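You operate a simulated robot arm through the tools that you are given. There is no shell and no other tool. Be economical: measure what you need, move in short steps, check, and stop when the job is done.

Carry out the task below with a simulated robot arm. There is one attempt and no reset: what you move stays moved.

TASK
Try the GO peg in the purple bush, then sort the bush into GOOD or REWORK.
Fine: seat the bush on the slide first; peg back on its stand; in to its shoulder means GOOD, else REWORK.

It is judged by the outcome, as a careful person would: the job done as asked, and still so three seconds after it is handed in. It fails if anything else is knocked over, pushed out of place, dropped, spilled or broken.

THE ROBOT
A 7-joint arm with a two-finger parallel gripper, fixed in place. Base frame: the origin is at the foot of the arm, x ahead of it, y to its left, z up; the work surface is at about z = 900. Lengths are in mm, angles in rad, forces in N, time in s.
With the tool pointing down near the work surface it reaches from about 240 to 680 mm from the base axis. Its first joint turns from -1.152 to 1.152 rad. Payload 2.4 kg.
Tool frame: the origin (TCP) lies between the finger pads and is the grasp point; the fingertips stand 30 mm ahead of it; z points along the fingers, y is the line along which they close. The gripper opens to 94 mm. The fingers are 28 mm wide and 10 mm thick; the gripper's body (50 by 96 mm) begins 55 mm behind the TCP.
Orientation is told as [roll, pitch, yaw] about the base's x, y, z axes, in that order, counted from this pose: with the fingers straight down and closing along the base's y, the tool's x points along the base's -x, its y along +y and its z along -z.

THE INTERFACE
- The arm moves only by the tool servo_tool. Its argument "deltas" is a list of rows, each an object (a shift or turn left out is 0, a gripper value left out holds the last) with "offset": the shift along the tool's x, y, z in cm, a list of three; "angular": the turn, a rotation vector about the tool's x, y, z in rad, a list of three. In form: [{"offset": [tx, ty, tz], "angular": [wx, wy, wz]}, ...]. A call has 1 to 8 rows; each row is the pose to reach, as a shift and turn from the pose commanded when the call began, along the tool's axes at that moment. "jaw" is the finger opening in cm, from 0 to 9.4, set as the call begins (left out, the last holds). A row lasts 0.2 s, in which the tool goes at most 50 mm and 0.15 rad; a call with a longer step from one row to the next is refused whole, and so is a gripper value outside its range. A pose out of reach is approached as far as the arm can. The call stops where the force on the tool passes 70 N (or 10 N more than at its start, if that is more) or the arm is blocked; 0.2 s more then pass. The fingers move at their own pace (about 153 mm/s each) and stop on an object; they squeeze with about 26 N. The grip force told is the motor's: it shows also when the fingers shut on nothing. Time passes only in rows, and 0.2 s behind the last, so rows that repeat a pose let the fingers close. It gives the time, the measured TCP pose, the force on the tool (base axes), the opening and the grip force at its end, in the units of the frame above (readings bear some noise).
- Cameras (640 x 400 px; columns grow to the right, rows downward): "scene" is fixed at [59.9, 489.2, 1424.9]; the picture's right is [-0.51, -0.86, 0.00], its down [-0.46, 0.27, -0.84] and it looks along [0.73, -0.43, -0.54] (base axes); focal length 357 px, centre (320, 200). "wrist" rides on the gripper at [-37, 0, -58] in the tool frame; the picture's right is [0.00, -1.00, 0.00], its down [0.97, 0.00, -0.24] and it looks along [0.24, 0.00, 0.97] (tool axes); focal length 218 px, centre (320, 200).
- capture(camera): a new picture of that camera. No time passes.
- point_at(camera, pixels): for up to 12 pixels [column, row] of the newest picture of that camera ("zoom" is the newest enlarged one), the place [x, y, z] in the base frame of the surface seen there, good to about 2 mm, but the place of the scene camera against the robot may be out by one fixed shift of up to 25 mm in any direction. No time passes.
- enlarge(camera, box): a new picture of the part [left, top, right, bottom] of that camera's present view, enlarged. No time passes.
- job_done(): hands the job in; it is judged then, once.

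Work in short steps. Measure before you move; look again where a grasp or a placing could have gone wrong, and mend it. You have 80 turns and 46 pictures in all, the two below and enlarged ones among them. Open the gripper and draw the arm clear of the work before you hand the job in, unless the task says otherwise; then end with one line.

The tools are called as a command line: name --argument value ..., lists and objects as JSON in quotes. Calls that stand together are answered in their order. servo_tool: Moves the arm, as the interface text tells. Its arguments: {"type":"object","properties":{"deltas":{"type":"array"},"jaw":{"type":"number"}},"required":["deltas"]} The other tools are called the same way: capture (camera) takes a picture; point_at (camera, pixels) gives the place of the surface under pixels of a picture; enlarge (camera, box) takes an enlarged picture of a part of a camera's view; job_done () hands the job in.

At the start:

```text
clock: 0.0
position: [357.7, 204.6, 1230.8]
tcp_rot: [0.001, 0.001, -0.001]
wrist_force: [1.3, -0.7, 0.4]
gripper_width: 93.6
grasp_force: 0.1
```

scene: 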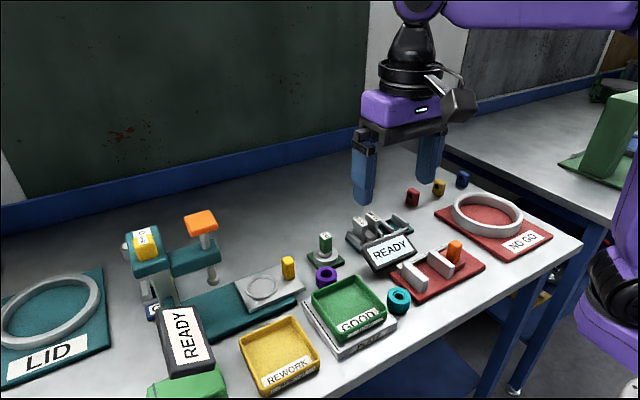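
wrist: 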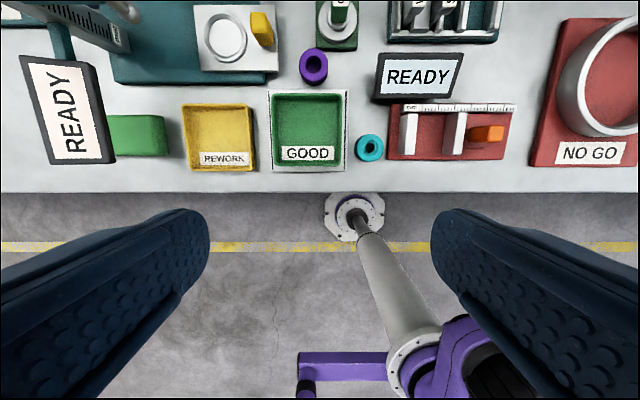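

I start by looking closer at the bush, peg stand, slide and trays.

enlarge --camera "scene" --box '[120, 200, 420, 388]'

enlarge --camera "wrist" --box '[180, 0, 400, 180]'

```text
2.13 times, centred on (270, 294) of scene
```

zoom: 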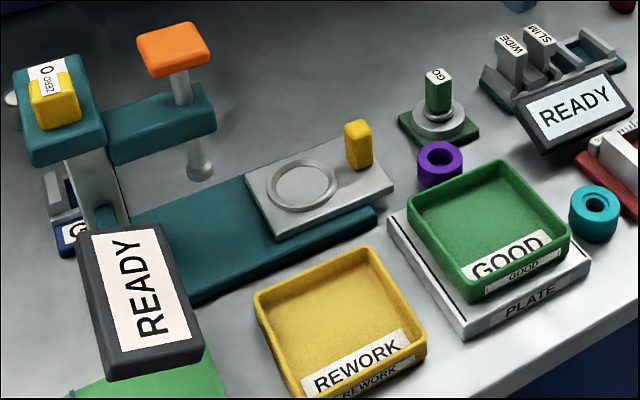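

```text
2.22 times, centred on (290, 90) of wrist
```

zoom: 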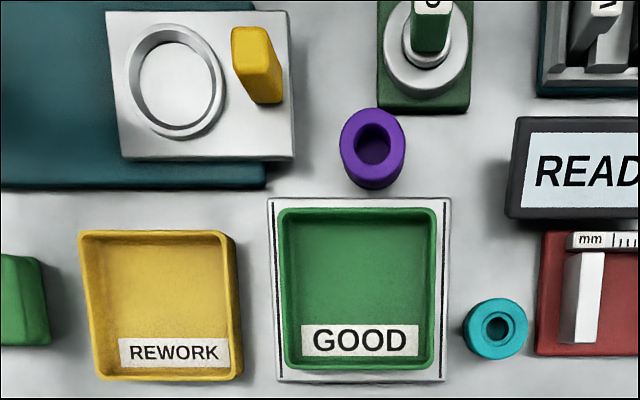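

I measure the purple bush (zoom 372,145), nest ring, peg, and trays from the wrist zoom.

point_at --camera "zoom" --pixels '[[346, 145], [399, 145], [372, 118], [128, 80], [222, 80], [175, 30], [178, 80], [250, 50], [432, 20], [425, 75], [360, 290], [160, 290]]'

point_at --camera "scene" --pixels '[[325, 235], [325, 252], [326, 272], [326, 286], [262, 288], [288, 260], [324, 268], [345, 300], [280, 355], [247, 288], [276, 288], [240, 300]]'

```text
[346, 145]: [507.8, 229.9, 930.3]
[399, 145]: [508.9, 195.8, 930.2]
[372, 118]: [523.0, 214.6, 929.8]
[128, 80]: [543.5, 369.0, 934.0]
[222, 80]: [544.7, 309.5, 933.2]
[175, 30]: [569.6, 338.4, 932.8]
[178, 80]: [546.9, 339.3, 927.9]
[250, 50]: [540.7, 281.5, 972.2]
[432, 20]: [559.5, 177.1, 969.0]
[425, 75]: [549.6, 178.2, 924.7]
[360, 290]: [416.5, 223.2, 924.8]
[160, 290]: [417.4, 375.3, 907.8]
```

```text
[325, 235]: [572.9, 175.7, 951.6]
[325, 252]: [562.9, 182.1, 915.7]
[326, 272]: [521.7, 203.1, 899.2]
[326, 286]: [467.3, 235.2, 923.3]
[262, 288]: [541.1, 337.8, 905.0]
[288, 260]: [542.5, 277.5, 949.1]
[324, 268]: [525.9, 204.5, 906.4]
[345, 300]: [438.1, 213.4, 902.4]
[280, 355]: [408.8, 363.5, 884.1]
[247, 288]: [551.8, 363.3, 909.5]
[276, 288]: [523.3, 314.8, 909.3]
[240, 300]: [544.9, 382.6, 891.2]
```

The scene camera reads about 22 mm low; the wrist figures are sound. I move above the work to get a plan view of bush, nest and peg.

servo_tool --deltas '[{"offset": [-4, 1.1, 2]}, {"offset": [-8, 2.2, 4]}, {"offset": [-12, 3.3, 6]}, {"offset": [-16, 4.4, 8]}, {"offset": [-19.8, 5.0, 10]}, {"offset": [-19.8, 5.0, 10]}]'

capture --camera "wrist"

enlarge --camera "wrist" --box '[180, 80, 460, 255]'

```text
clock: 1.4
position: [553.9, 252.2, 1129.0]
tcp_rot: [0.0, 0.0, -0.001]
wrist_force: [0.5, 0.4, -0.2]
gripper_width: 94.2
grasp_force: 0.0
```

```text
41 pictures are left
```

wrist: 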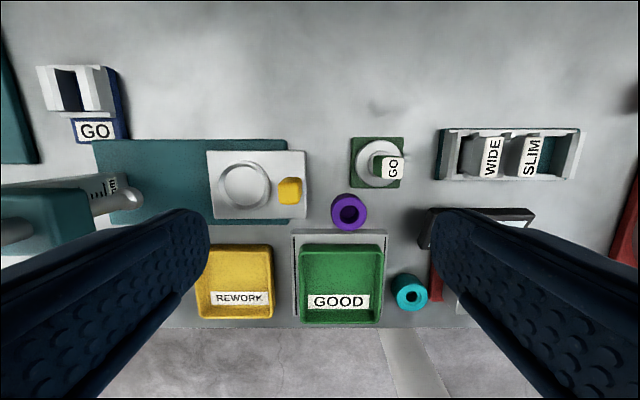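

```text
2.29 times, centred on (320, 168) of wrist
```

zoom: 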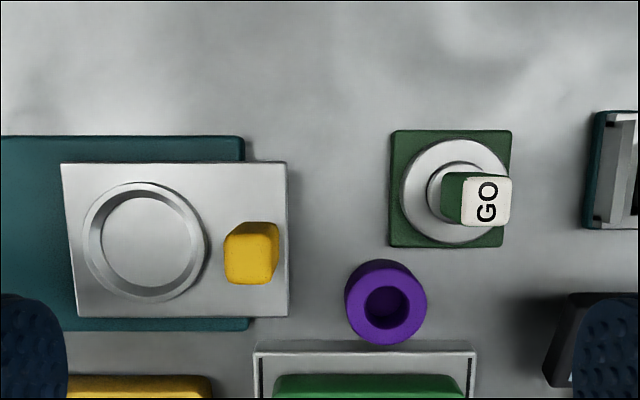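

point_at --camera "zoom" --pixels '[[347, 303], [425, 305], [386, 270], [386, 340], [103, 240], [190, 240], [147, 200], [147, 283], [84, 240], [207, 240], [142, 184], [146, 301]]'

point_at --camera "zoom" --pixels '[[464, 202], [509, 202], [486, 180], [486, 222], [446, 196], [432, 196], [404, 190], [508, 240], [252, 240], [372, 304], [398, 304], [386, 320]]'

```text
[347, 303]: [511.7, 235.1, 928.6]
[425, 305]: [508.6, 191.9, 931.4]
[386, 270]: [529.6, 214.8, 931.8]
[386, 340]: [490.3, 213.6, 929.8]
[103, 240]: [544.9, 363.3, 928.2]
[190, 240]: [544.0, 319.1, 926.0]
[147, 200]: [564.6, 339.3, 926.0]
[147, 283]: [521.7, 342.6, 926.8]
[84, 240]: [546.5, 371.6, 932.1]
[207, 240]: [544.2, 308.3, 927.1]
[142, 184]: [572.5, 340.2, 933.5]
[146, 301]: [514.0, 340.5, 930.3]
```

```text
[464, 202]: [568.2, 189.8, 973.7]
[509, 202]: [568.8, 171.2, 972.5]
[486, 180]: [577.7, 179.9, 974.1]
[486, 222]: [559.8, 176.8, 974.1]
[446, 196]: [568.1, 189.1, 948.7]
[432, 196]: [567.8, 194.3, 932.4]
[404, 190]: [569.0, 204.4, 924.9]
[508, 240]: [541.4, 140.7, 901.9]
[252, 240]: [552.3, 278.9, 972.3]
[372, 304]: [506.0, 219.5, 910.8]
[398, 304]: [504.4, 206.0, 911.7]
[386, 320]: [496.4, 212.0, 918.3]
```

Bush: Ø≈43, centre ≈(509, 213.5), top 931. Nest: Ø≈44 floor at z 926, centre ≈(543.5, 341), rim 933. I go above the bush with jaw at 6 cm.

servo_tool --deltas '[{"offset": [1.5, -1.3, 4]}, {"offset": [3, -2.6, 8]}, {"offset": [4.5, -3.87, 11]}, {"offset": [4.5, -3.87, 13]}, {"offset": [4.5, -3.87, 13]}]' --jaw 6.0

capture --camera "wrist"

```text
clock: 2.6
position: [510.1, 212.9, 999.6]
tcp_rot: [0.0, 0.0, 0.0]
wrist_force: [-0.4, -0.3, -0.7]
gripper_width: 60.0
grasp_force: 0.0
```

```text
39 pictures are left
```

wrist: 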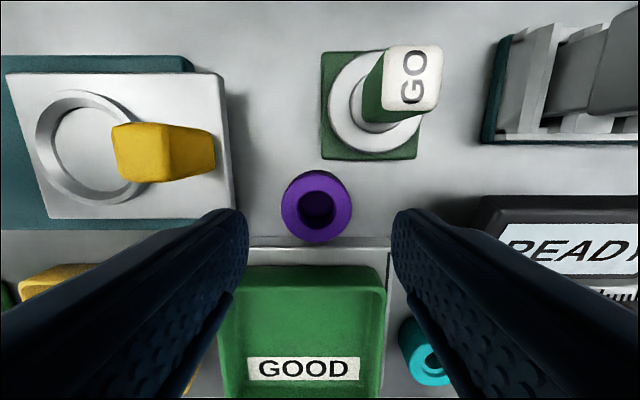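

point_at --camera "wrist" --pixels '[[284, 200], [350, 200], [316, 173], [320, 234], [415, 55], [440, 80], [388, 80], [330, 240], [36, 135], [80, 92], [65, 135], [375, 125]]'

```text
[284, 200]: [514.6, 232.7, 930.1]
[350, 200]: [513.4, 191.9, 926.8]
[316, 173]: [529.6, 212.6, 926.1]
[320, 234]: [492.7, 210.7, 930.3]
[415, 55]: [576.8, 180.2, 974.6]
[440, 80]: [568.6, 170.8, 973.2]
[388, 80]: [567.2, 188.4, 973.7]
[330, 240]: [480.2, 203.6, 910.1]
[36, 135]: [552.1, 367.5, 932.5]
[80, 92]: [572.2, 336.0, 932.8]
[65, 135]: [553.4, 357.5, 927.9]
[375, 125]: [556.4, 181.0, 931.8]
```

Bush centre ≈(510.5, 212.5), well under the tool. I descend 58 mm to TCP z≈942 and then close.

servo_tool --deltas '[{"offset": [0, 0, 3]}, {"offset": [0, 0, 5]}, {"offset": [0, 0, 5.8]}, {"offset": [0, 0, 5.8]}]'

servo_tool --deltas '[{"offset": [0, 0, 0]}, {"offset": [0, 0, 0]}, {"offset": [0, 0, 0]}]' --jaw 3.0

capture --camera "wrist"

```text
clock: 3.6
position: [509.5, 214.1, 942.8]
tcp_rot: [0.0, 0.0, 0.0]
wrist_force: [-0.5, 0.1, 0.2]
gripper_width: 59.9
grasp_force: 0.0
```

```text
clock: 4.4
position: [509.3, 215.1, 943.1]
tcp_rot: [0.0, -0.001, 0.0]
wrist_force: [0.5, 0.5, 0.8]
gripper_width: 40.6
grasp_force: 26.3
```

```text
38 pictures are left
```

wrist: 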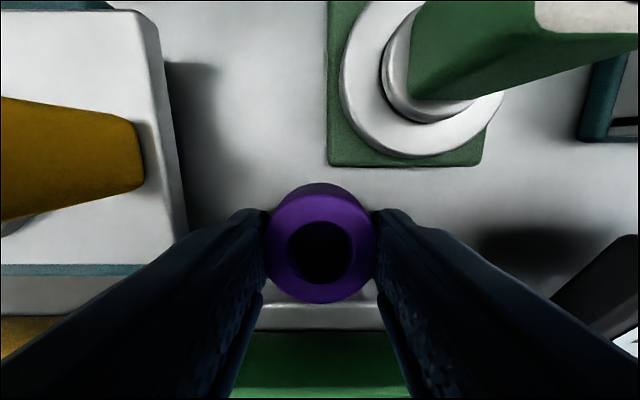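

Gripped at 40.6 mm. I check where the bush axis sits in the grip, then lift.

point_at --camera "wrist" --pixels '[[321, 199], [321, 298], [320, 222], [320, 283], [270, 248], [371, 248]]'

servo_tool --deltas '[{"offset": [0, 0, -3]}, {"offset": [0, 0, -7]}, {"offset": [0, 0, -10]}, {"offset": [0, 0, -10]}]'

capture --camera "wrist"

```text
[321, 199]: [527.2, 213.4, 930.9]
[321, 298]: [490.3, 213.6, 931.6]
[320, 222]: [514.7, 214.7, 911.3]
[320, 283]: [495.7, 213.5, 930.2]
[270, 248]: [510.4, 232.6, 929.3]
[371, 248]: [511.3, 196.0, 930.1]
```

```text
clock: 5.4
position: [509.9, 217.6, 1044.6]
tcp_rot: [-0.001, -0.001, -0.001]
wrist_force: [0.2, 0.4, -0.9]
gripper_width: 40.6
grasp_force: 26.1
```

```text
37 pictures are left
```

wrist: 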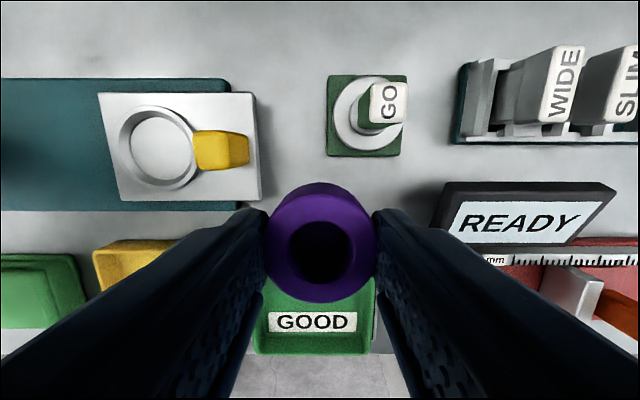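

Bush is centred in the grip (offset ≈0). I move across at this height to above the nest (543.5, 341).

servo_tool --deltas '[{"offset": [-1, 4, 0]}, {"offset": [-2, 8, 0]}, {"offset": [-3.4, 12.4, 0]}, {"offset": [-3.4, 12.4, 0]}, {"offset": [-3.4, 12.4, 0]}]'

capture --camera "wrist"

enlarge --camera "scene" --box '[200, 200, 360, 300]'

```text
clock: 6.6
position: [543.2, 341.2, 1039.8]
tcp_rot: [0.0, -0.002, -0.001]
wrist_force: [0.5, -0.9, -0.5]
gripper_width: 40.3
grasp_force: 26.4
```

```text
36 pictures are left
```

wrist: 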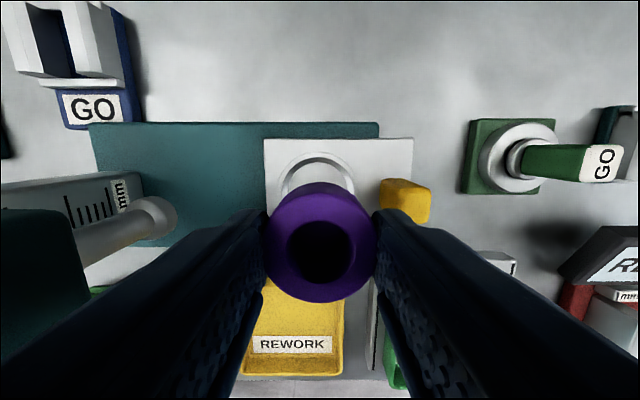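

```text
4.00 times, centred on (280, 250) of scene
```

zoom: 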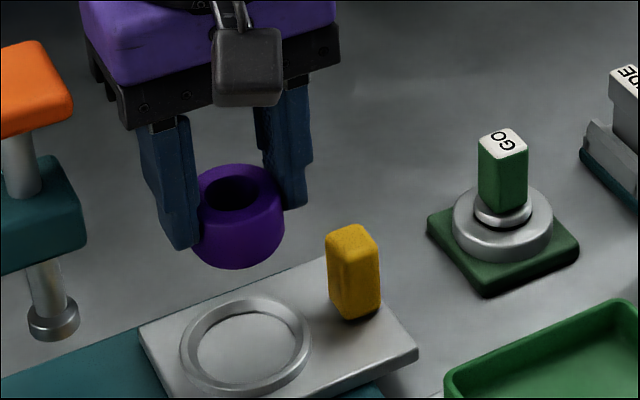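

I measure the left gauge parts for clearance, and the nest ring edges against the tool.

point_at --camera "wrist" --pixels '[[155, 215], [175, 215], [130, 190], [50, 250], [316, 158], [316, 163], [276, 180], [352, 180], [400, 190], [383, 190], [338, 157], [295, 163]]'

point_at --camera "zoom" --pixels '[[181, 345], [310, 345], [246, 297], [246, 391], [196, 345], [298, 345], [238, 165], [245, 268]]'

```text
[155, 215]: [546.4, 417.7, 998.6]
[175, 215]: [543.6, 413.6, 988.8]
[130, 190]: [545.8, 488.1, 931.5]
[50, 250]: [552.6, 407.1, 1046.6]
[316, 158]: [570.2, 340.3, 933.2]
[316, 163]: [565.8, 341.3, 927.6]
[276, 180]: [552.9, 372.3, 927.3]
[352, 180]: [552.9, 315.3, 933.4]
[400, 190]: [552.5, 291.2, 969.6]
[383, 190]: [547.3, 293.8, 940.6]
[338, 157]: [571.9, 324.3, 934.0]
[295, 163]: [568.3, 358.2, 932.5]
```

```text
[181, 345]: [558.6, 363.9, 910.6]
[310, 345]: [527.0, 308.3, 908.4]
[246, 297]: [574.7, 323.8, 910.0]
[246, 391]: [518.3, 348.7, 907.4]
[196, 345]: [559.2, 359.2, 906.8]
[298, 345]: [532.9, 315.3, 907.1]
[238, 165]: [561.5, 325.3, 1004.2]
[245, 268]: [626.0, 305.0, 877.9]
```

Tool is over the nest within ~1 mm; gauge head clears the gripper by ~18 mm. I descend 62 mm, stopping short of the seat, and look.

servo_tool --deltas '[{"offset": [0, -0.03, 3]}, {"offset": [0, -0.06, 5]}, {"offset": [0, -0.06, 6.2]}, {"offset": [0, -0.06, 6.2]}]'

enlarge --camera "scene" --box '[220, 240, 316, 300]'

capture --camera "wrist"

```text
clock: 7.6
position: [544.7, 340.3, 976.8]
tcp_rot: [-0.002, 0.0, 0.0]
wrist_force: [0.3, 0.2, -0.1]
gripper_width: 40.7
grasp_force: 26.0
```

```text
6.67 times, centred on (268, 270) of scene
```

zoom: 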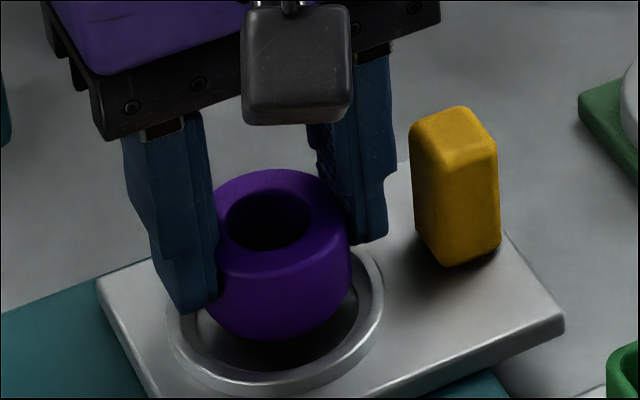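

```text
33 pictures are left
```

wrist: 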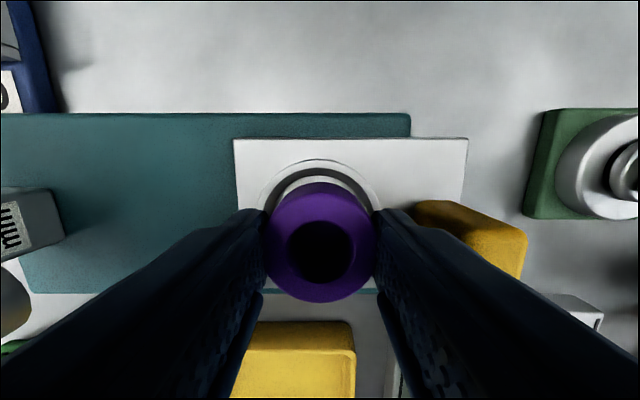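

Aligned (ring centre col 319, bush col 321). I lower in small steps until contact.

servo_tool --deltas '[{"offset": [0, 0, 0.3]}, {"offset": [0, 0, 0.5]}, {"offset": [0, 0, 0.65]}, {"offset": [0, 0, 0.65]}]'

enlarge --camera "scene" --box '[220, 240, 316, 300]'

```text
clock: 8.6
position: [543.9, 340.7, 972.9]
tcp_rot: [0.002, 0.0, 0.0]
wrist_force: [0.3, -0.7, -0.6]
gripper_width: 40.9
grasp_force: 26.4
```

```text
6.67 times, centred on (268, 270) of scene
```

zoom: 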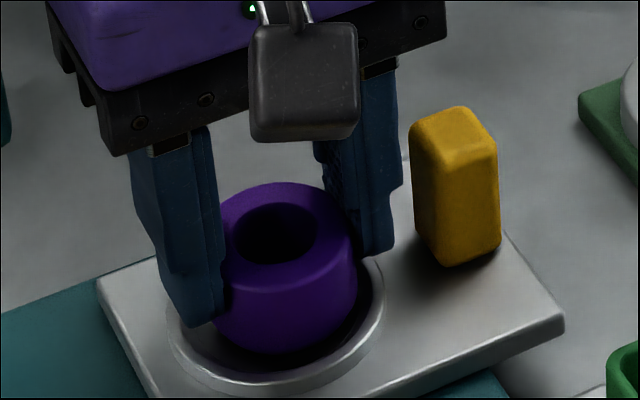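

No contact yet; lower a further 3 mm.

servo_tool --deltas '[{"offset": [0, 0, 0.1]}, {"offset": [0, 0, 0.2]}, {"offset": [0, 0, 0.3]}, {"offset": [0, 0, 0.3]}]'

```text
clock: 9.6
position: [543.2, 341.0, 971.3]
tcp_rot: [0.001, 0.0, 0.001]
wrist_force: [0.3, -0.3, -0.5]
gripper_width: 40.9
grasp_force: 25.8
```

servo_tool --deltas '[{"offset": [0, 0, 0.1]}, {"offset": [0, 0, 0.2]}, {"offset": [0, 0, 0.3]}, {"offset": [0, 0, 0.3]}]'

enlarge --camera "scene" --box '[220, 240, 316, 300]'

```text
clock: 10.6
position: [544.1, 340.8, 970.9]
tcp_rot: [0.003, -0.002, 0.0]
wrist_force: [-0.2, -0.6, 11.3]
gripper_width: 40.6
grasp_force: 25.7
```

```text
6.67 times, centred on (268, 270) of scene
```

zoom: 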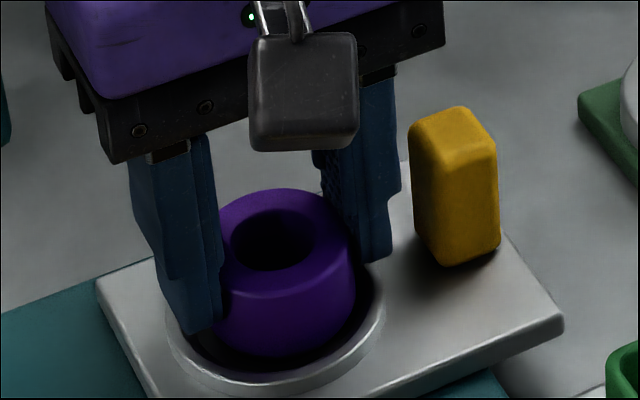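

Contact 11 N: the bush is down in the nest. I release slightly (5.2 cm) and rise straight up.

servo_tool --deltas '[{"offset": [0, 0, -0.1]}, {"offset": [0, 0, -0.1]}]' --jaw 5.2

servo_tool --deltas '[{"offset": [0, 0, -3]}, {"offset": [0, 0, -7]}, {"offset": [0, 0, -11]}, {"offset": [-1, -3, -12]}, {"offset": [-3, -6, -12]}, {"offset": [-3, -6, -12]}]'

capture --camera "wrist"

enlarge --camera "wrist" --box '[180, 60, 460, 235]'

```text
clock: 11.2
position: [543.8, 339.4, 968.4]
tcp_rot: [0.001, -0.001, -0.001]
wrist_force: [0.3, -0.2, -0.8]
gripper_width: 51.8
grasp_force: 0.0
```

```text
clock: 12.6
position: [571.2, 281.7, 1089.9]
tcp_rot: [0.001, 0.001, 0.001]
wrist_force: [-0.2, -0.4, -0.5]
gripper_width: 52.0
grasp_force: 0.0
```

```text
30 pictures are left
```

wrist: 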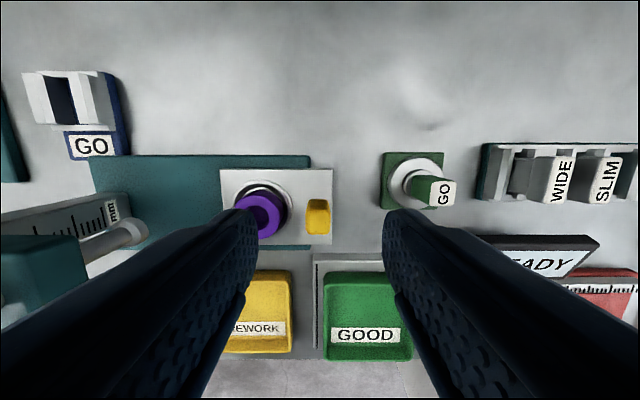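

```text
2.29 times, centred on (320, 148) of wrist
```

zoom: 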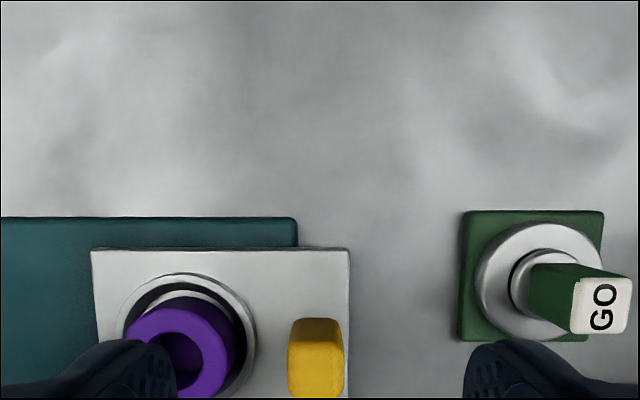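

Bush is in the nest. Next I move above the peg (568.5, 180.3) and take a measurement there.

servo_tool --deltas '[{"offset": [0, -4, 0]}, {"offset": [0.1, -8, 0]}, {"offset": [0.25, -10.1, 3]}, {"offset": [0.25, -10.1, 4]}, {"offset": [0.25, -10.1, 4]}]'

capture --camera "wrist"

```text
clock: 13.8
position: [571.7, 176.8, 1050.3]
tcp_rot: [0.0, 0.001, 0.0]
wrist_force: [-0.9, 0.2, -0.6]
gripper_width: 52.0
grasp_force: 0.0
```

```text
28 pictures are left
```

wrist: 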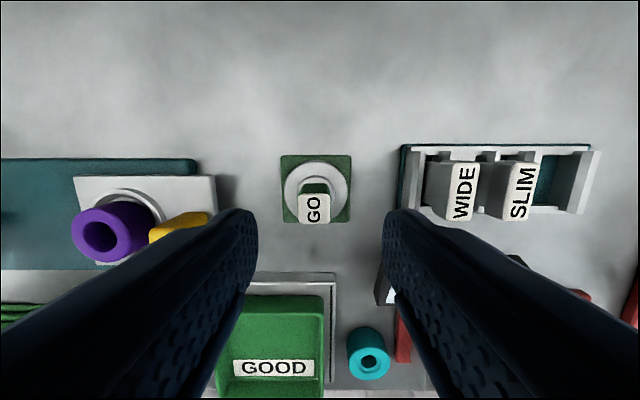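

enlarge --camera "wrist" --box '[272, 150, 368, 210]'

point_at --camera "wrist" --pixels '[[300, 210], [329, 210], [314, 196], [314, 221], [283, 190], [349, 190], [317, 162], [76, 228], [120, 205], [110, 255], [98, 212], [85, 250]]'

```text
6.67 times, centred on (320, 180) of wrist
```

zoom: 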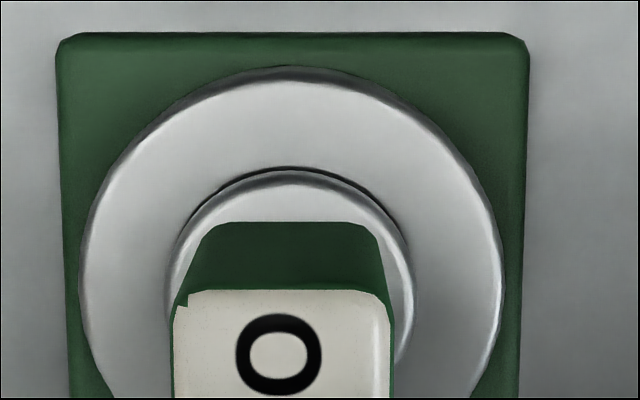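

```text
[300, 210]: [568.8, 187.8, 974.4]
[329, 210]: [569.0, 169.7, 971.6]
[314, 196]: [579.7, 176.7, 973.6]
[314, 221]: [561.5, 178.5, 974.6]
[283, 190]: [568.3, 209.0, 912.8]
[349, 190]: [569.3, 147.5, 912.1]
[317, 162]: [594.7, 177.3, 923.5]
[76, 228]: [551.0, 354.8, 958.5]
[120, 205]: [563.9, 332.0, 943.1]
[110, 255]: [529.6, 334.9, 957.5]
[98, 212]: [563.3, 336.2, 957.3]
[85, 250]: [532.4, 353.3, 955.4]
```

Peg handle is 3 mm to +y and 1.8 mm to −x of the tool. I correct, then descend to TCP z≈974 and close.

servo_tool --deltas '[{"offset": [0.18, 0.3, 0]}, {"offset": [0.18, 0.3, 3]}, {"offset": [0.18, 0.3, 6]}, {"offset": [0.18, 0.3, 7.5]}, {"offset": [0.18, 0.3, 7.5]}]'

capture --camera "wrist"

```text
clock: 15.0
position: [567.8, 182.2, 971.4]
tcp_rot: [-0.001, -0.001, 0.001]
wrist_force: [-0.3, 0.2, -1.0]
gripper_width: 52.0
grasp_force: 0.1
```

```text
26 pictures are left
```

wrist: 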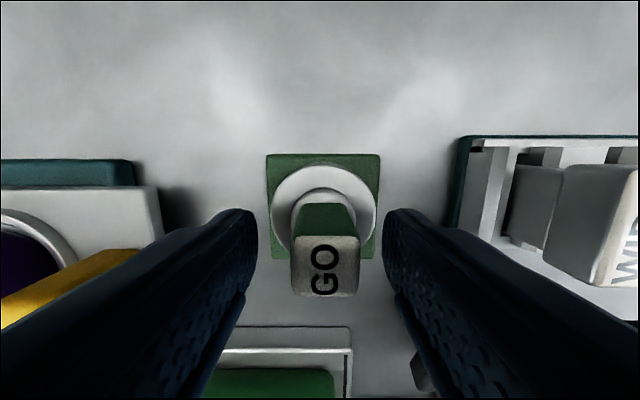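

Handle is ~1.4 mm to −y and ~2 mm to +x; correct and close gently.

servo_tool --deltas '[{"offset": [-0.2, -0.13, 0]}, {"offset": [-0.2, -0.13, 0]}]'

servo_tool --deltas '[{"offset": [0, 0, 0]}, {"offset": [0, 0, 0]}, {"offset": [0, 0, 0]}]' --jaw 1.0

capture --camera "wrist"

```text
clock: 15.6
position: [570.9, 179.5, 973.8]
tcp_rot: [0.0, -0.001, 0.001]
wrist_force: [0.4, 0.3, 0.1]
gripper_width: 52.0
grasp_force: 0.0
```

```text
clock: 16.4
position: [570.9, 181.1, 974.2]
tcp_rot: [0.001, -0.001, -0.001]
wrist_force: [0.9, -0.4, -0.3]
gripper_width: 25.5
grasp_force: 26.2
```

```text
25 pictures are left
```

wrist: 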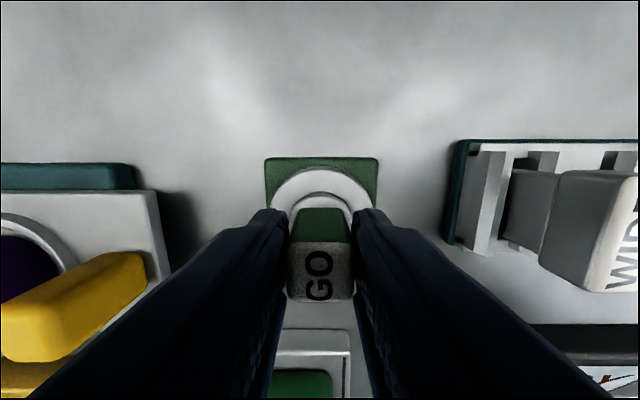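

Width 25.5 is larger than the handle top; I check what the tips hold.

enlarge --camera "scene" --box '[280, 210, 376, 270]'

point_at --camera "wrist" --pixels '[[292, 265], [347, 265], [320, 245], [320, 298], [320, 215], [322, 205], [322, 196], [322, 180]]'

```text
6.67 times, centred on (328, 240) of scene
```

zoom: 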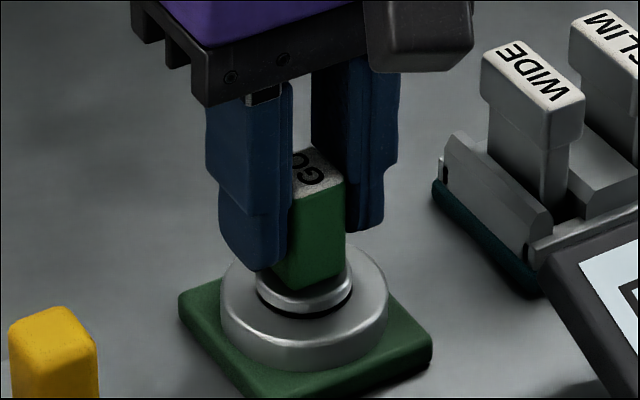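

```text
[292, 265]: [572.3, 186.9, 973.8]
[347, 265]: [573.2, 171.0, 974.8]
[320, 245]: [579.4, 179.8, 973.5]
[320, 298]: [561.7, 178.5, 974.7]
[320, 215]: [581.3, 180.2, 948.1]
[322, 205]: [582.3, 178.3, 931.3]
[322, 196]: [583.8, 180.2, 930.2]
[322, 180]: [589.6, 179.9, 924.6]
```

The grip looks to be on the handle. I lift slowly 20 mm to test.

servo_tool --deltas '[{"offset": [0, 0, -0.7]}, {"offset": [0, 0, -1.4]}, {"offset": [0, 0, -2]}, {"offset": [0, 0, -2]}]'

enlarge --camera "scene" --box '[280, 200, 376, 260]'

```text
clock: 17.4
position: [572.7, 181.1, 994.8]
tcp_rot: [0.001, 0.002, -0.001]
wrist_force: [0.4, 0.6, -0.4]
gripper_width: 25.5
grasp_force: 26.5
```

```text
6.67 times, centred on (328, 230) of scene
```

zoom: 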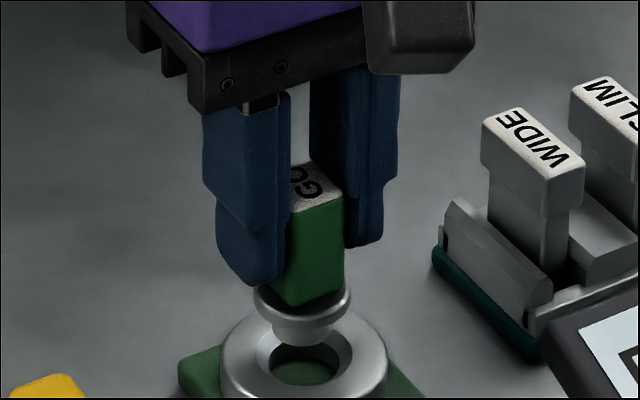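

The peg lifts. I rise higher to see its whole length and the stand bore.

servo_tool --deltas '[{"offset": [0, 0, -3]}, {"offset": [0, 0, -6]}, {"offset": [0, 0, -7]}, {"offset": [0, 0, -7]}]'

enlarge --camera "scene" --box '[270, 170, 398, 250]'

capture --camera "wrist"

```text
clock: 18.4
position: [570.7, 179.7, 1063.5]
tcp_rot: [-0.001, 0.001, -0.001]
wrist_force: [0.8, 0.2, 0.0]
gripper_width: 25.4
grasp_force: 26.1
```

```text
5.00 times, centred on (334, 210) of scene
```

zoom: 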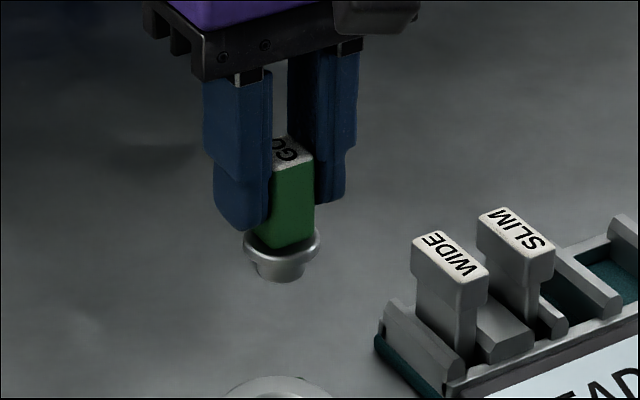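

```text
21 pictures are left
```

wrist: 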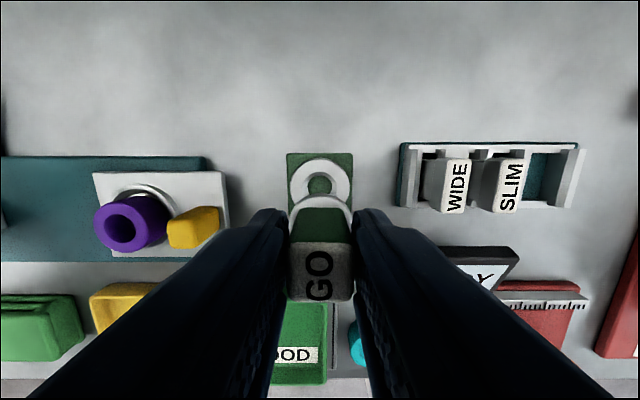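

I get the bush rim/hole now, plus stand bore points.

enlarge --camera "wrist" --box '[80, 170, 208, 250]'

```text
5.00 times, centred on (144, 210) of wrist
```

zoom: 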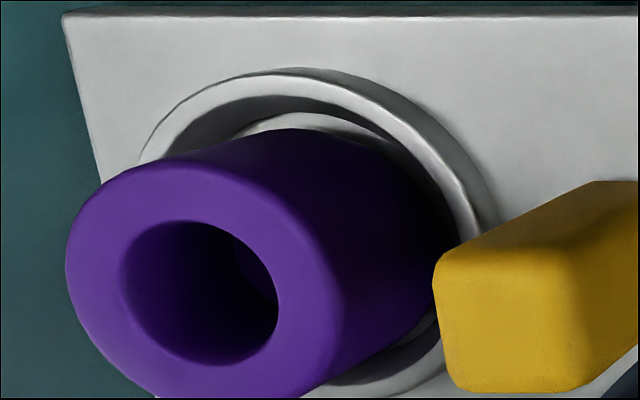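

point_at --camera "zoom" --pixels '[[78, 285], [195, 172], [318, 290], [200, 385], [112, 290], [288, 290], [200, 210], [200, 372], [270, 225], [130, 350], [258, 360], [130, 220]]'

point_at --camera "wrist" --pixels '[[290, 184], [351, 184], [320, 161], [307, 185], [331, 185], [319, 174], [320, 298], [320, 245], [292, 265], [347, 265]]'

```text
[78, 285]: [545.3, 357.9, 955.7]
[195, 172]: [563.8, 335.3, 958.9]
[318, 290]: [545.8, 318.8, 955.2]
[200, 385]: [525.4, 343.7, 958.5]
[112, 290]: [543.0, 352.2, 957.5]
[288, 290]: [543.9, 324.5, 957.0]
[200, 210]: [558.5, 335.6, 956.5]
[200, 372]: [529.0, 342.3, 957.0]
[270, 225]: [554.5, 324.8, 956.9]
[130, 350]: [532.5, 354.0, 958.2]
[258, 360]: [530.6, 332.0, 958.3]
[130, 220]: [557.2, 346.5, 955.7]
```

```text
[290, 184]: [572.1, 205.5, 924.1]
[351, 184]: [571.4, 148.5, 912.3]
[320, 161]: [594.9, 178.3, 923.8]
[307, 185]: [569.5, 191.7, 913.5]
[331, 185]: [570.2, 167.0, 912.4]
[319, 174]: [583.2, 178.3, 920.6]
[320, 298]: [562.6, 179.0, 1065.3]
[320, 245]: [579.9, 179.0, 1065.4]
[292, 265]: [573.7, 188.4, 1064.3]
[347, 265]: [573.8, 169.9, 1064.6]
```

Peg axis ≈(571.2, 179.1); bush axis ≈(544, 338.7). I shift the difference (−27.2, +159.6) at this height.

servo_tool --deltas '[{"offset": [0.7, 4, 0]}, {"offset": [1.4, 8, 0]}, {"offset": [2.1, 12, 0]}, {"offset": [2.72, 15.96, 0]}, {"offset": [2.72, 15.96, 0]}, {"offset": [2.72, 15.96, 0]}]'

capture --camera "wrist"

enlarge --camera "scene" --box '[204, 200, 332, 280]'

```text
clock: 19.8
position: [544.0, 338.3, 1066.0]
tcp_rot: [-0.001, 0.001, 0.0]
wrist_force: [-0.4, 0.3, -0.7]
gripper_width: 25.6
grasp_force: 26.6
```

```text
19 pictures are left
```

wrist: 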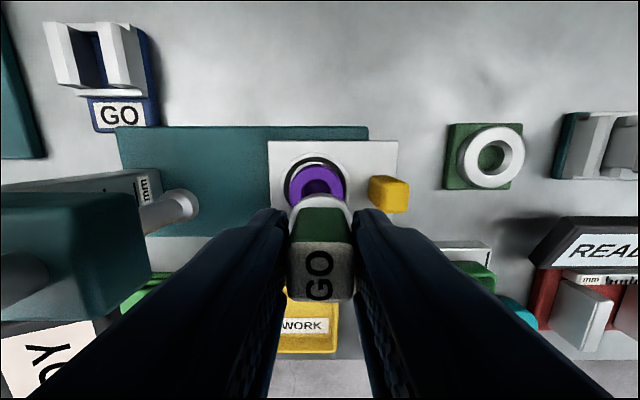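

```text
5.00 times, centred on (268, 240) of scene
```

zoom: 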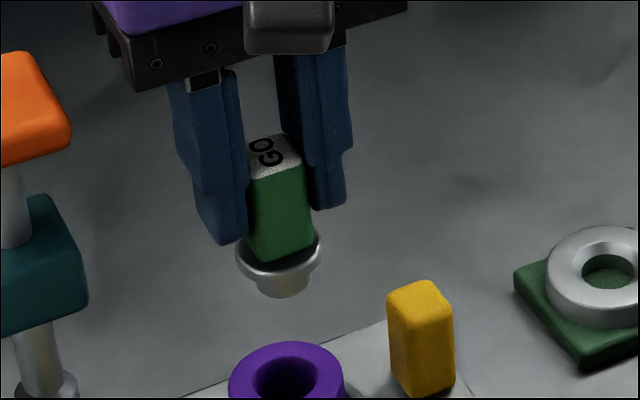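

enlarge --camera "wrist" --box '[272, 150, 368, 210]'

point_at --camera "wrist" --pixels '[[292, 265], [347, 265], [320, 298], [320, 245]]'

```text
6.67 times, centred on (320, 180) of wrist
```

zoom: 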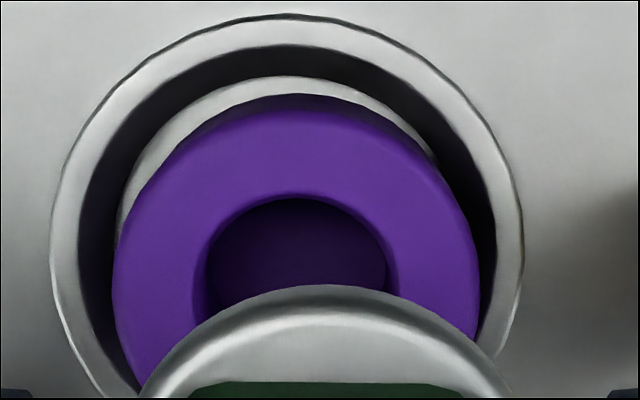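

```text
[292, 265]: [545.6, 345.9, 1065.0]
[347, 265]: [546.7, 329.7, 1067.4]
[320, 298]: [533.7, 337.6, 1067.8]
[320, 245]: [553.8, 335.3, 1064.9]
```

point_at --camera "zoom" --pixels '[[125, 280], [468, 280], [195, 270], [398, 270], [298, 105], [298, 190], [180, 330], [437, 330], [298, 310], [150, 200], [440, 200]]'

```text
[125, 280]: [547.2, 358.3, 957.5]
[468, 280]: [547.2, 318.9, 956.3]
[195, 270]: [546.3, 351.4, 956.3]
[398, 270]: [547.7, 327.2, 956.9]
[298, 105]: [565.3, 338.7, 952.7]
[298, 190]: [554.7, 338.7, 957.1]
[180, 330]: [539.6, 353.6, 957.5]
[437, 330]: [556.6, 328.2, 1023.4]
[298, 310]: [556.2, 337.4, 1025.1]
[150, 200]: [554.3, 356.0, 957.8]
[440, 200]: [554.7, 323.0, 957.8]
```

By the camera columns the bush axis is ~2.8 mm to +y and ~1.3 mm to +x of the peg. I correct and lower to leave the pin about 10 mm above the bush.

servo_tool --deltas '[{"offset": [-0.13, 0.27, 1]}, {"offset": [-0.13, 0.27, 2.5]}, {"offset": [-0.13, 0.27, 3.7]}, {"offset": [-0.13, 0.27, 3.7]}]'

enlarge --camera "wrist" --box '[256, 130, 384, 210]'

enlarge --camera "scene" --box '[220, 230, 316, 290]'

```text
clock: 20.8
position: [545.3, 341.4, 1027.2]
tcp_rot: [0.0, 0.0, 0.0]
wrist_force: [-0.1, 0.3, -0.8]
gripper_width: 25.6
grasp_force: 26.4
```

```text
5.00 times, centred on (320, 170) of wrist
```

zoom: 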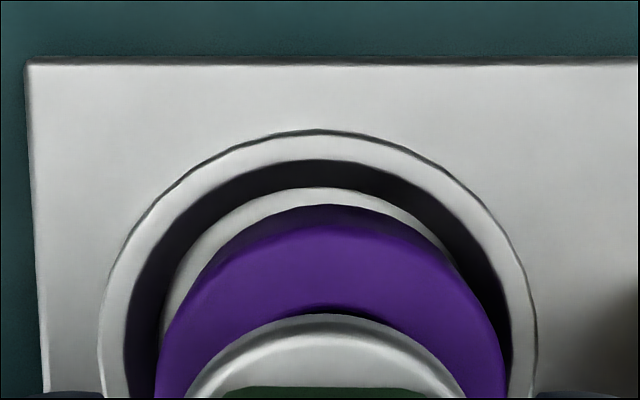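

```text
6.67 times, centred on (268, 260) of scene
```

zoom: 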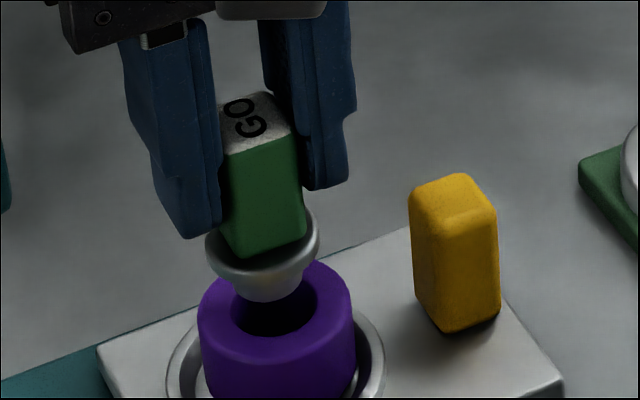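

Remaining error ≈0.8 mm in y (peg too far +y), ≈0.5 mm in x. Correct and lower 6 mm more.

servo_tool --deltas '[{"offset": [0.05, -0.08, 0.3]}, {"offset": [0.05, -0.08, 0.6]}, {"offset": [0.05, -0.08, 0.6]}]'

enlarge --camera "scene" --box '[228, 240, 308, 290]'

enlarge --camera "wrist" --box '[256, 140, 384, 220]'

```text
clock: 21.6
position: [545.5, 341.7, 1021.8]
tcp_rot: [0.0, -0.001, 0.0]
wrist_force: [0.7, 0.1, -1.2]
gripper_width: 25.6
grasp_force: 26.1
```

```text
8.00 times, centred on (268, 265) of scene
```

zoom: 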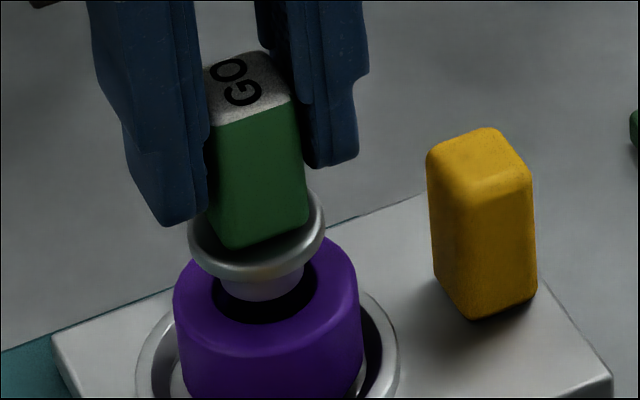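

```text
5.00 times, centred on (320, 180) of wrist
```

zoom: 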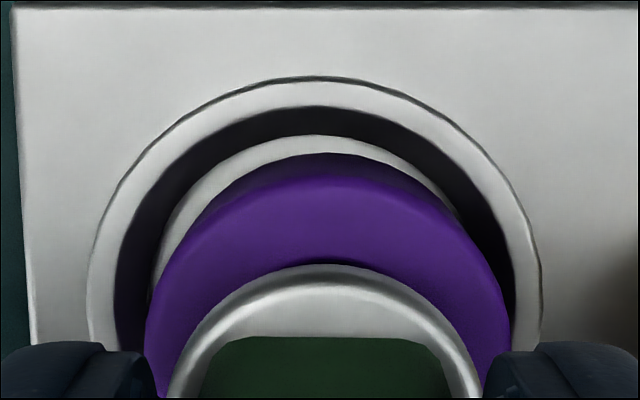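

Peg is over the hole, ~0.5 mm too far +y. I nudge and lower in small steps, with the force guard watching.

servo_tool --deltas '[{"offset": [0.03, -0.06, 0.2]}, {"offset": [0.03, -0.06, 0.5]}, {"offset": [0.03, -0.06, 0.8]}, {"offset": [0.03, -0.06, 1.0]}, {"offset": [0.03, -0.06, 1.0]}]'

enlarge --camera "scene" --box '[228, 240, 308, 290]'

```text
clock: 22.8
position: [545.7, 340.7, 1010.9]
tcp_rot: [-0.001, 0.0, 0.0]
wrist_force: [0.1, 0.3, -1.3]
gripper_width: 25.4
grasp_force: 25.6
```

```text
8.00 times, centred on (268, 265) of scene
```

zoom: 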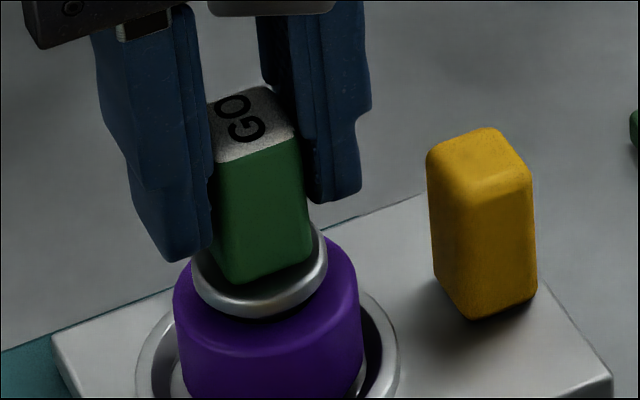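

It is entering without force. I continue down until contact.

servo_tool --deltas '[{"offset": [0, 0, 0.15]}, {"offset": [0, 0, 0.3]}, {"offset": [0, 0, 0.45]}, {"offset": [0, 0, 0.6]}, {"offset": [0, 0, 0.6]}]'

enlarge --camera "scene" --box '[228, 240, 308, 290]'

```text
clock: 24.0
position: [546.1, 341.1, 1004.9]
tcp_rot: [0.0, -0.001, 0.001]
wrist_force: [0.4, 0.3, 2.6]
gripper_width: 25.5
grasp_force: 25.8
```

```text
8.00 times, centred on (268, 265) of scene
```

zoom: 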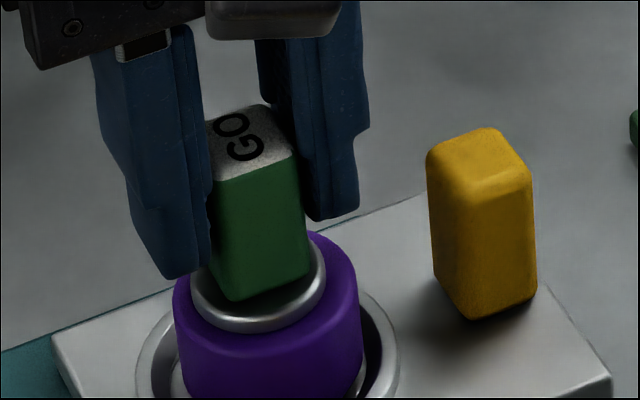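

First contact; the flange appears nearly flush on the bush. I press 4 mm more gently to see if it stops at the shoulder.

servo_tool --deltas '[{"offset": [0, 0, 0.1]}, {"offset": [0, 0, 0.2]}, {"offset": [0, 0, 0.3]}, {"offset": [0, 0, 0.3]}]'

enlarge --camera "scene" --box '[244, 255, 292, 285]'

```text
clock: 25.0
position: [545.3, 340.5, 1001.9]
tcp_rot: [0.0, -0.004, 0.0]
wrist_force: [1.8, 1.5, 20.6]
gripper_width: 25.8
grasp_force: 25.6
```

```text
13.33 times, centred on (268, 270) of scene
```

zoom: 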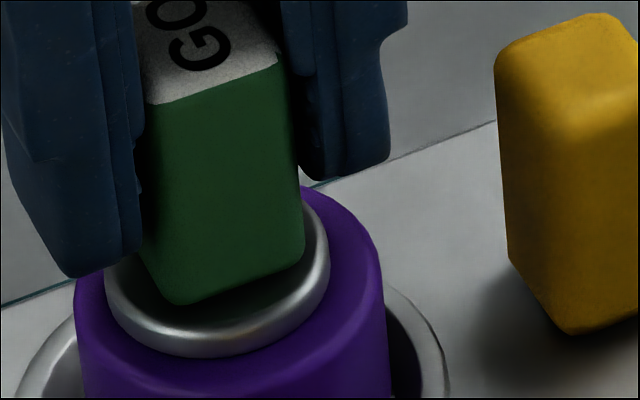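

point_at --camera "zoom" --pixels '[[225, 342], [225, 348], [225, 366], [225, 372], [160, 330], [315, 300], [340, 300], [350, 260], [230, 320], [210, 60]]'

```text
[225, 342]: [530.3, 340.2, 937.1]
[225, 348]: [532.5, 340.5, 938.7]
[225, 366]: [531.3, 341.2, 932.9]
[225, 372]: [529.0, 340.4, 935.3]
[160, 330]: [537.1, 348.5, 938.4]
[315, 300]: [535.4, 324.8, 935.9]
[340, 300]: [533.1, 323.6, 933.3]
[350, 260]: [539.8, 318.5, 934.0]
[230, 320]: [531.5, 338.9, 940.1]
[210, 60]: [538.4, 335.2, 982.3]
```

The peg stopped hard with its flange ~flush on the bush (no gap visible). As a check, I raise it ~3 mm to compare the appearance of the gap.

servo_tool --deltas '[{"offset": [0, 0, -0.3]}, {"offset": [0, 0, -0.55]}, {"offset": [0, 0, -0.55]}]'

enlarge --camera "scene" --box '[244, 255, 292, 285]'

```text
clock: 25.8
position: [542.9, 341.7, 1007.8]
tcp_rot: [-0.001, 0.005, 0.001]
wrist_force: [-0.1, 0.7, -0.1]
gripper_width: 25.6
grasp_force: 25.8
```

```text
13.33 times, centred on (268, 270) of scene
```

zoom: 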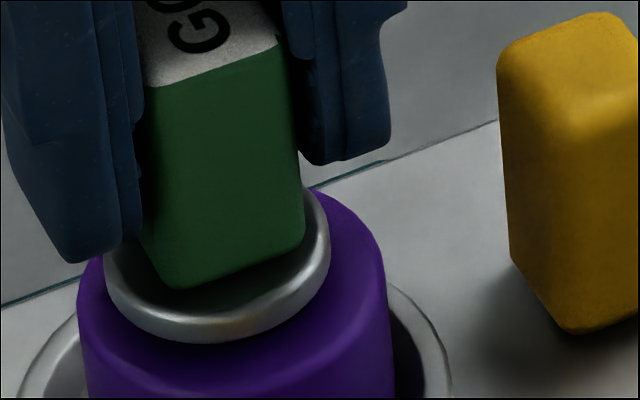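

Projected hole ellipse puts a flush flange edge at row ≈345; the pressed edge was at 355, so the peg was in to its shoulder: GOOD. I withdraw the peg straight up.

servo_tool --deltas '[{"offset": [0, 0, -0.6]}, {"offset": [0, 0, -1.4]}, {"offset": [0, 0, -3]}, {"offset": [0, 0, -5.8]}, {"offset": [0, 0, -5.8]}]'

servo_tool --deltas '[{"offset": [-0.7, -4, 0]}, {"offset": [-1.4, -8, 0]}, {"offset": [-2.1, -12, 0]}, {"offset": [-2.67, -16.1, 0]}, {"offset": [-2.67, -16.1, 0]}, {"offset": [-2.67, -16.1, 0]}]'

enlarge --camera "wrist" --box '[256, 140, 384, 220]'

```text
clock: 27.0
position: [543.5, 339.4, 1066.1]
tcp_rot: [0.001, 0.002, -0.001]
wrist_force: [0.5, 0.3, -0.9]
gripper_width: 25.5
grasp_force: 26.2
```

```text
clock: 28.4
position: [573.1, 179.0, 1065.0]
tcp_rot: [0.0, -0.002, 0.0]
wrist_force: [0.5, -0.3, 0.4]
gripper_width: 25.4
grasp_force: 25.5
```

```text
5.00 times, centred on (320, 180) of wrist
```

zoom: 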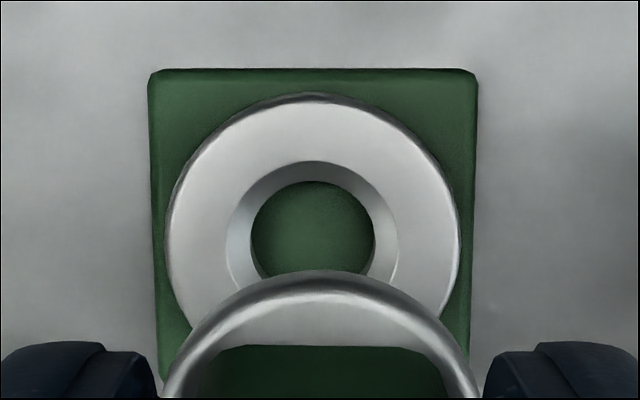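

Stand bore centre (col 313) is ~1.5 mm to +y and ~1.5 mm to −x of the peg. I correct and lower to just above the stand.

servo_tool --deltas '[{"offset": [0.15, 0.15, 2]}, {"offset": [0.15, 0.15, 5]}, {"offset": [0.15, 0.15, 6.9]}, {"offset": [0.15, 0.15, 6.9]}]'

enlarge --camera "scene" --box '[280, 205, 376, 265]'

enlarge --camera "wrist" --box '[256, 140, 384, 220]'

```text
clock: 29.4
position: [569.8, 180.8, 998.8]
tcp_rot: [0.001, 0.001, 0.001]
wrist_force: [0.0, -0.1, -0.4]
gripper_width: 25.5
grasp_force: 26.3
```

```text
6.67 times, centred on (328, 235) of scene
```

zoom: 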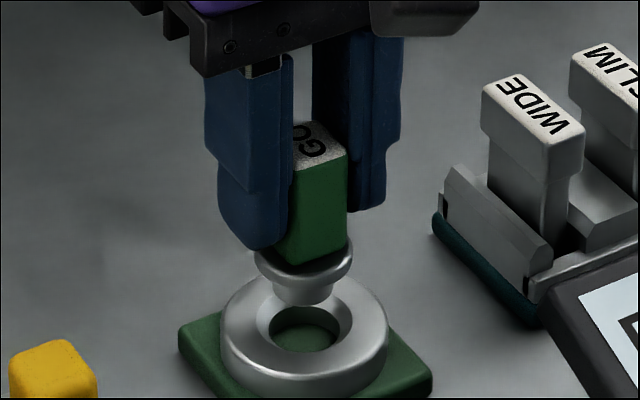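

```text
5.00 times, centred on (320, 180) of wrist
```

zoom: 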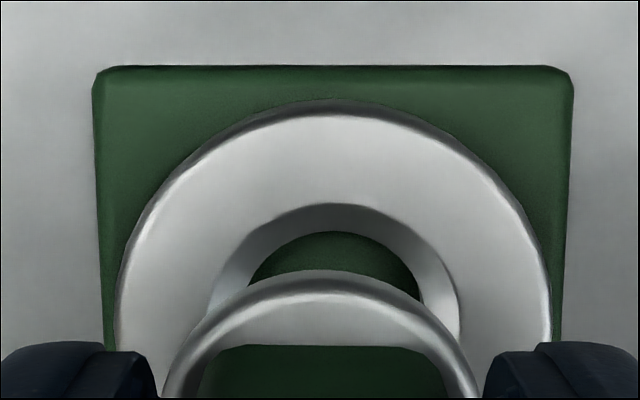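

Stand is ~1.7 mm to −y, ~0.7 mm to +x now. I correct and lower 15 mm into the bore.

servo_tool --deltas '[{"offset": [-0.07, -0.15, 0]}, {"offset": [-0.07, -0.15, 0.5]}, {"offset": [-0.07, -0.15, 1.0]}, {"offset": [-0.07, -0.15, 1.5]}, {"offset": [-0.07, -0.15, 1.5]}]'

```text
clock: 30.6
position: [571.2, 181.1, 982.0]
tcp_rot: [-0.001, 0.0, 0.0]
wrist_force: [-0.4, 0.5, -0.2]
gripper_width: 25.7
grasp_force: 26.4
```

No contact at z 982; I lower until contact near 974.

servo_tool --deltas '[{"offset": [0, 0, 0.3]}, {"offset": [0, 0, 0.6]}, {"offset": [0, 0, 0.8]}, {"offset": [0, 0, 0.8]}]'

```text
clock: 31.6
position: [570.0, 182.4, 973.0]
tcp_rot: [-0.001, 0.0, -0.003]
wrist_force: [0.3, 0.1, -0.7]
gripper_width: 25.2
grasp_force: 25.7
```

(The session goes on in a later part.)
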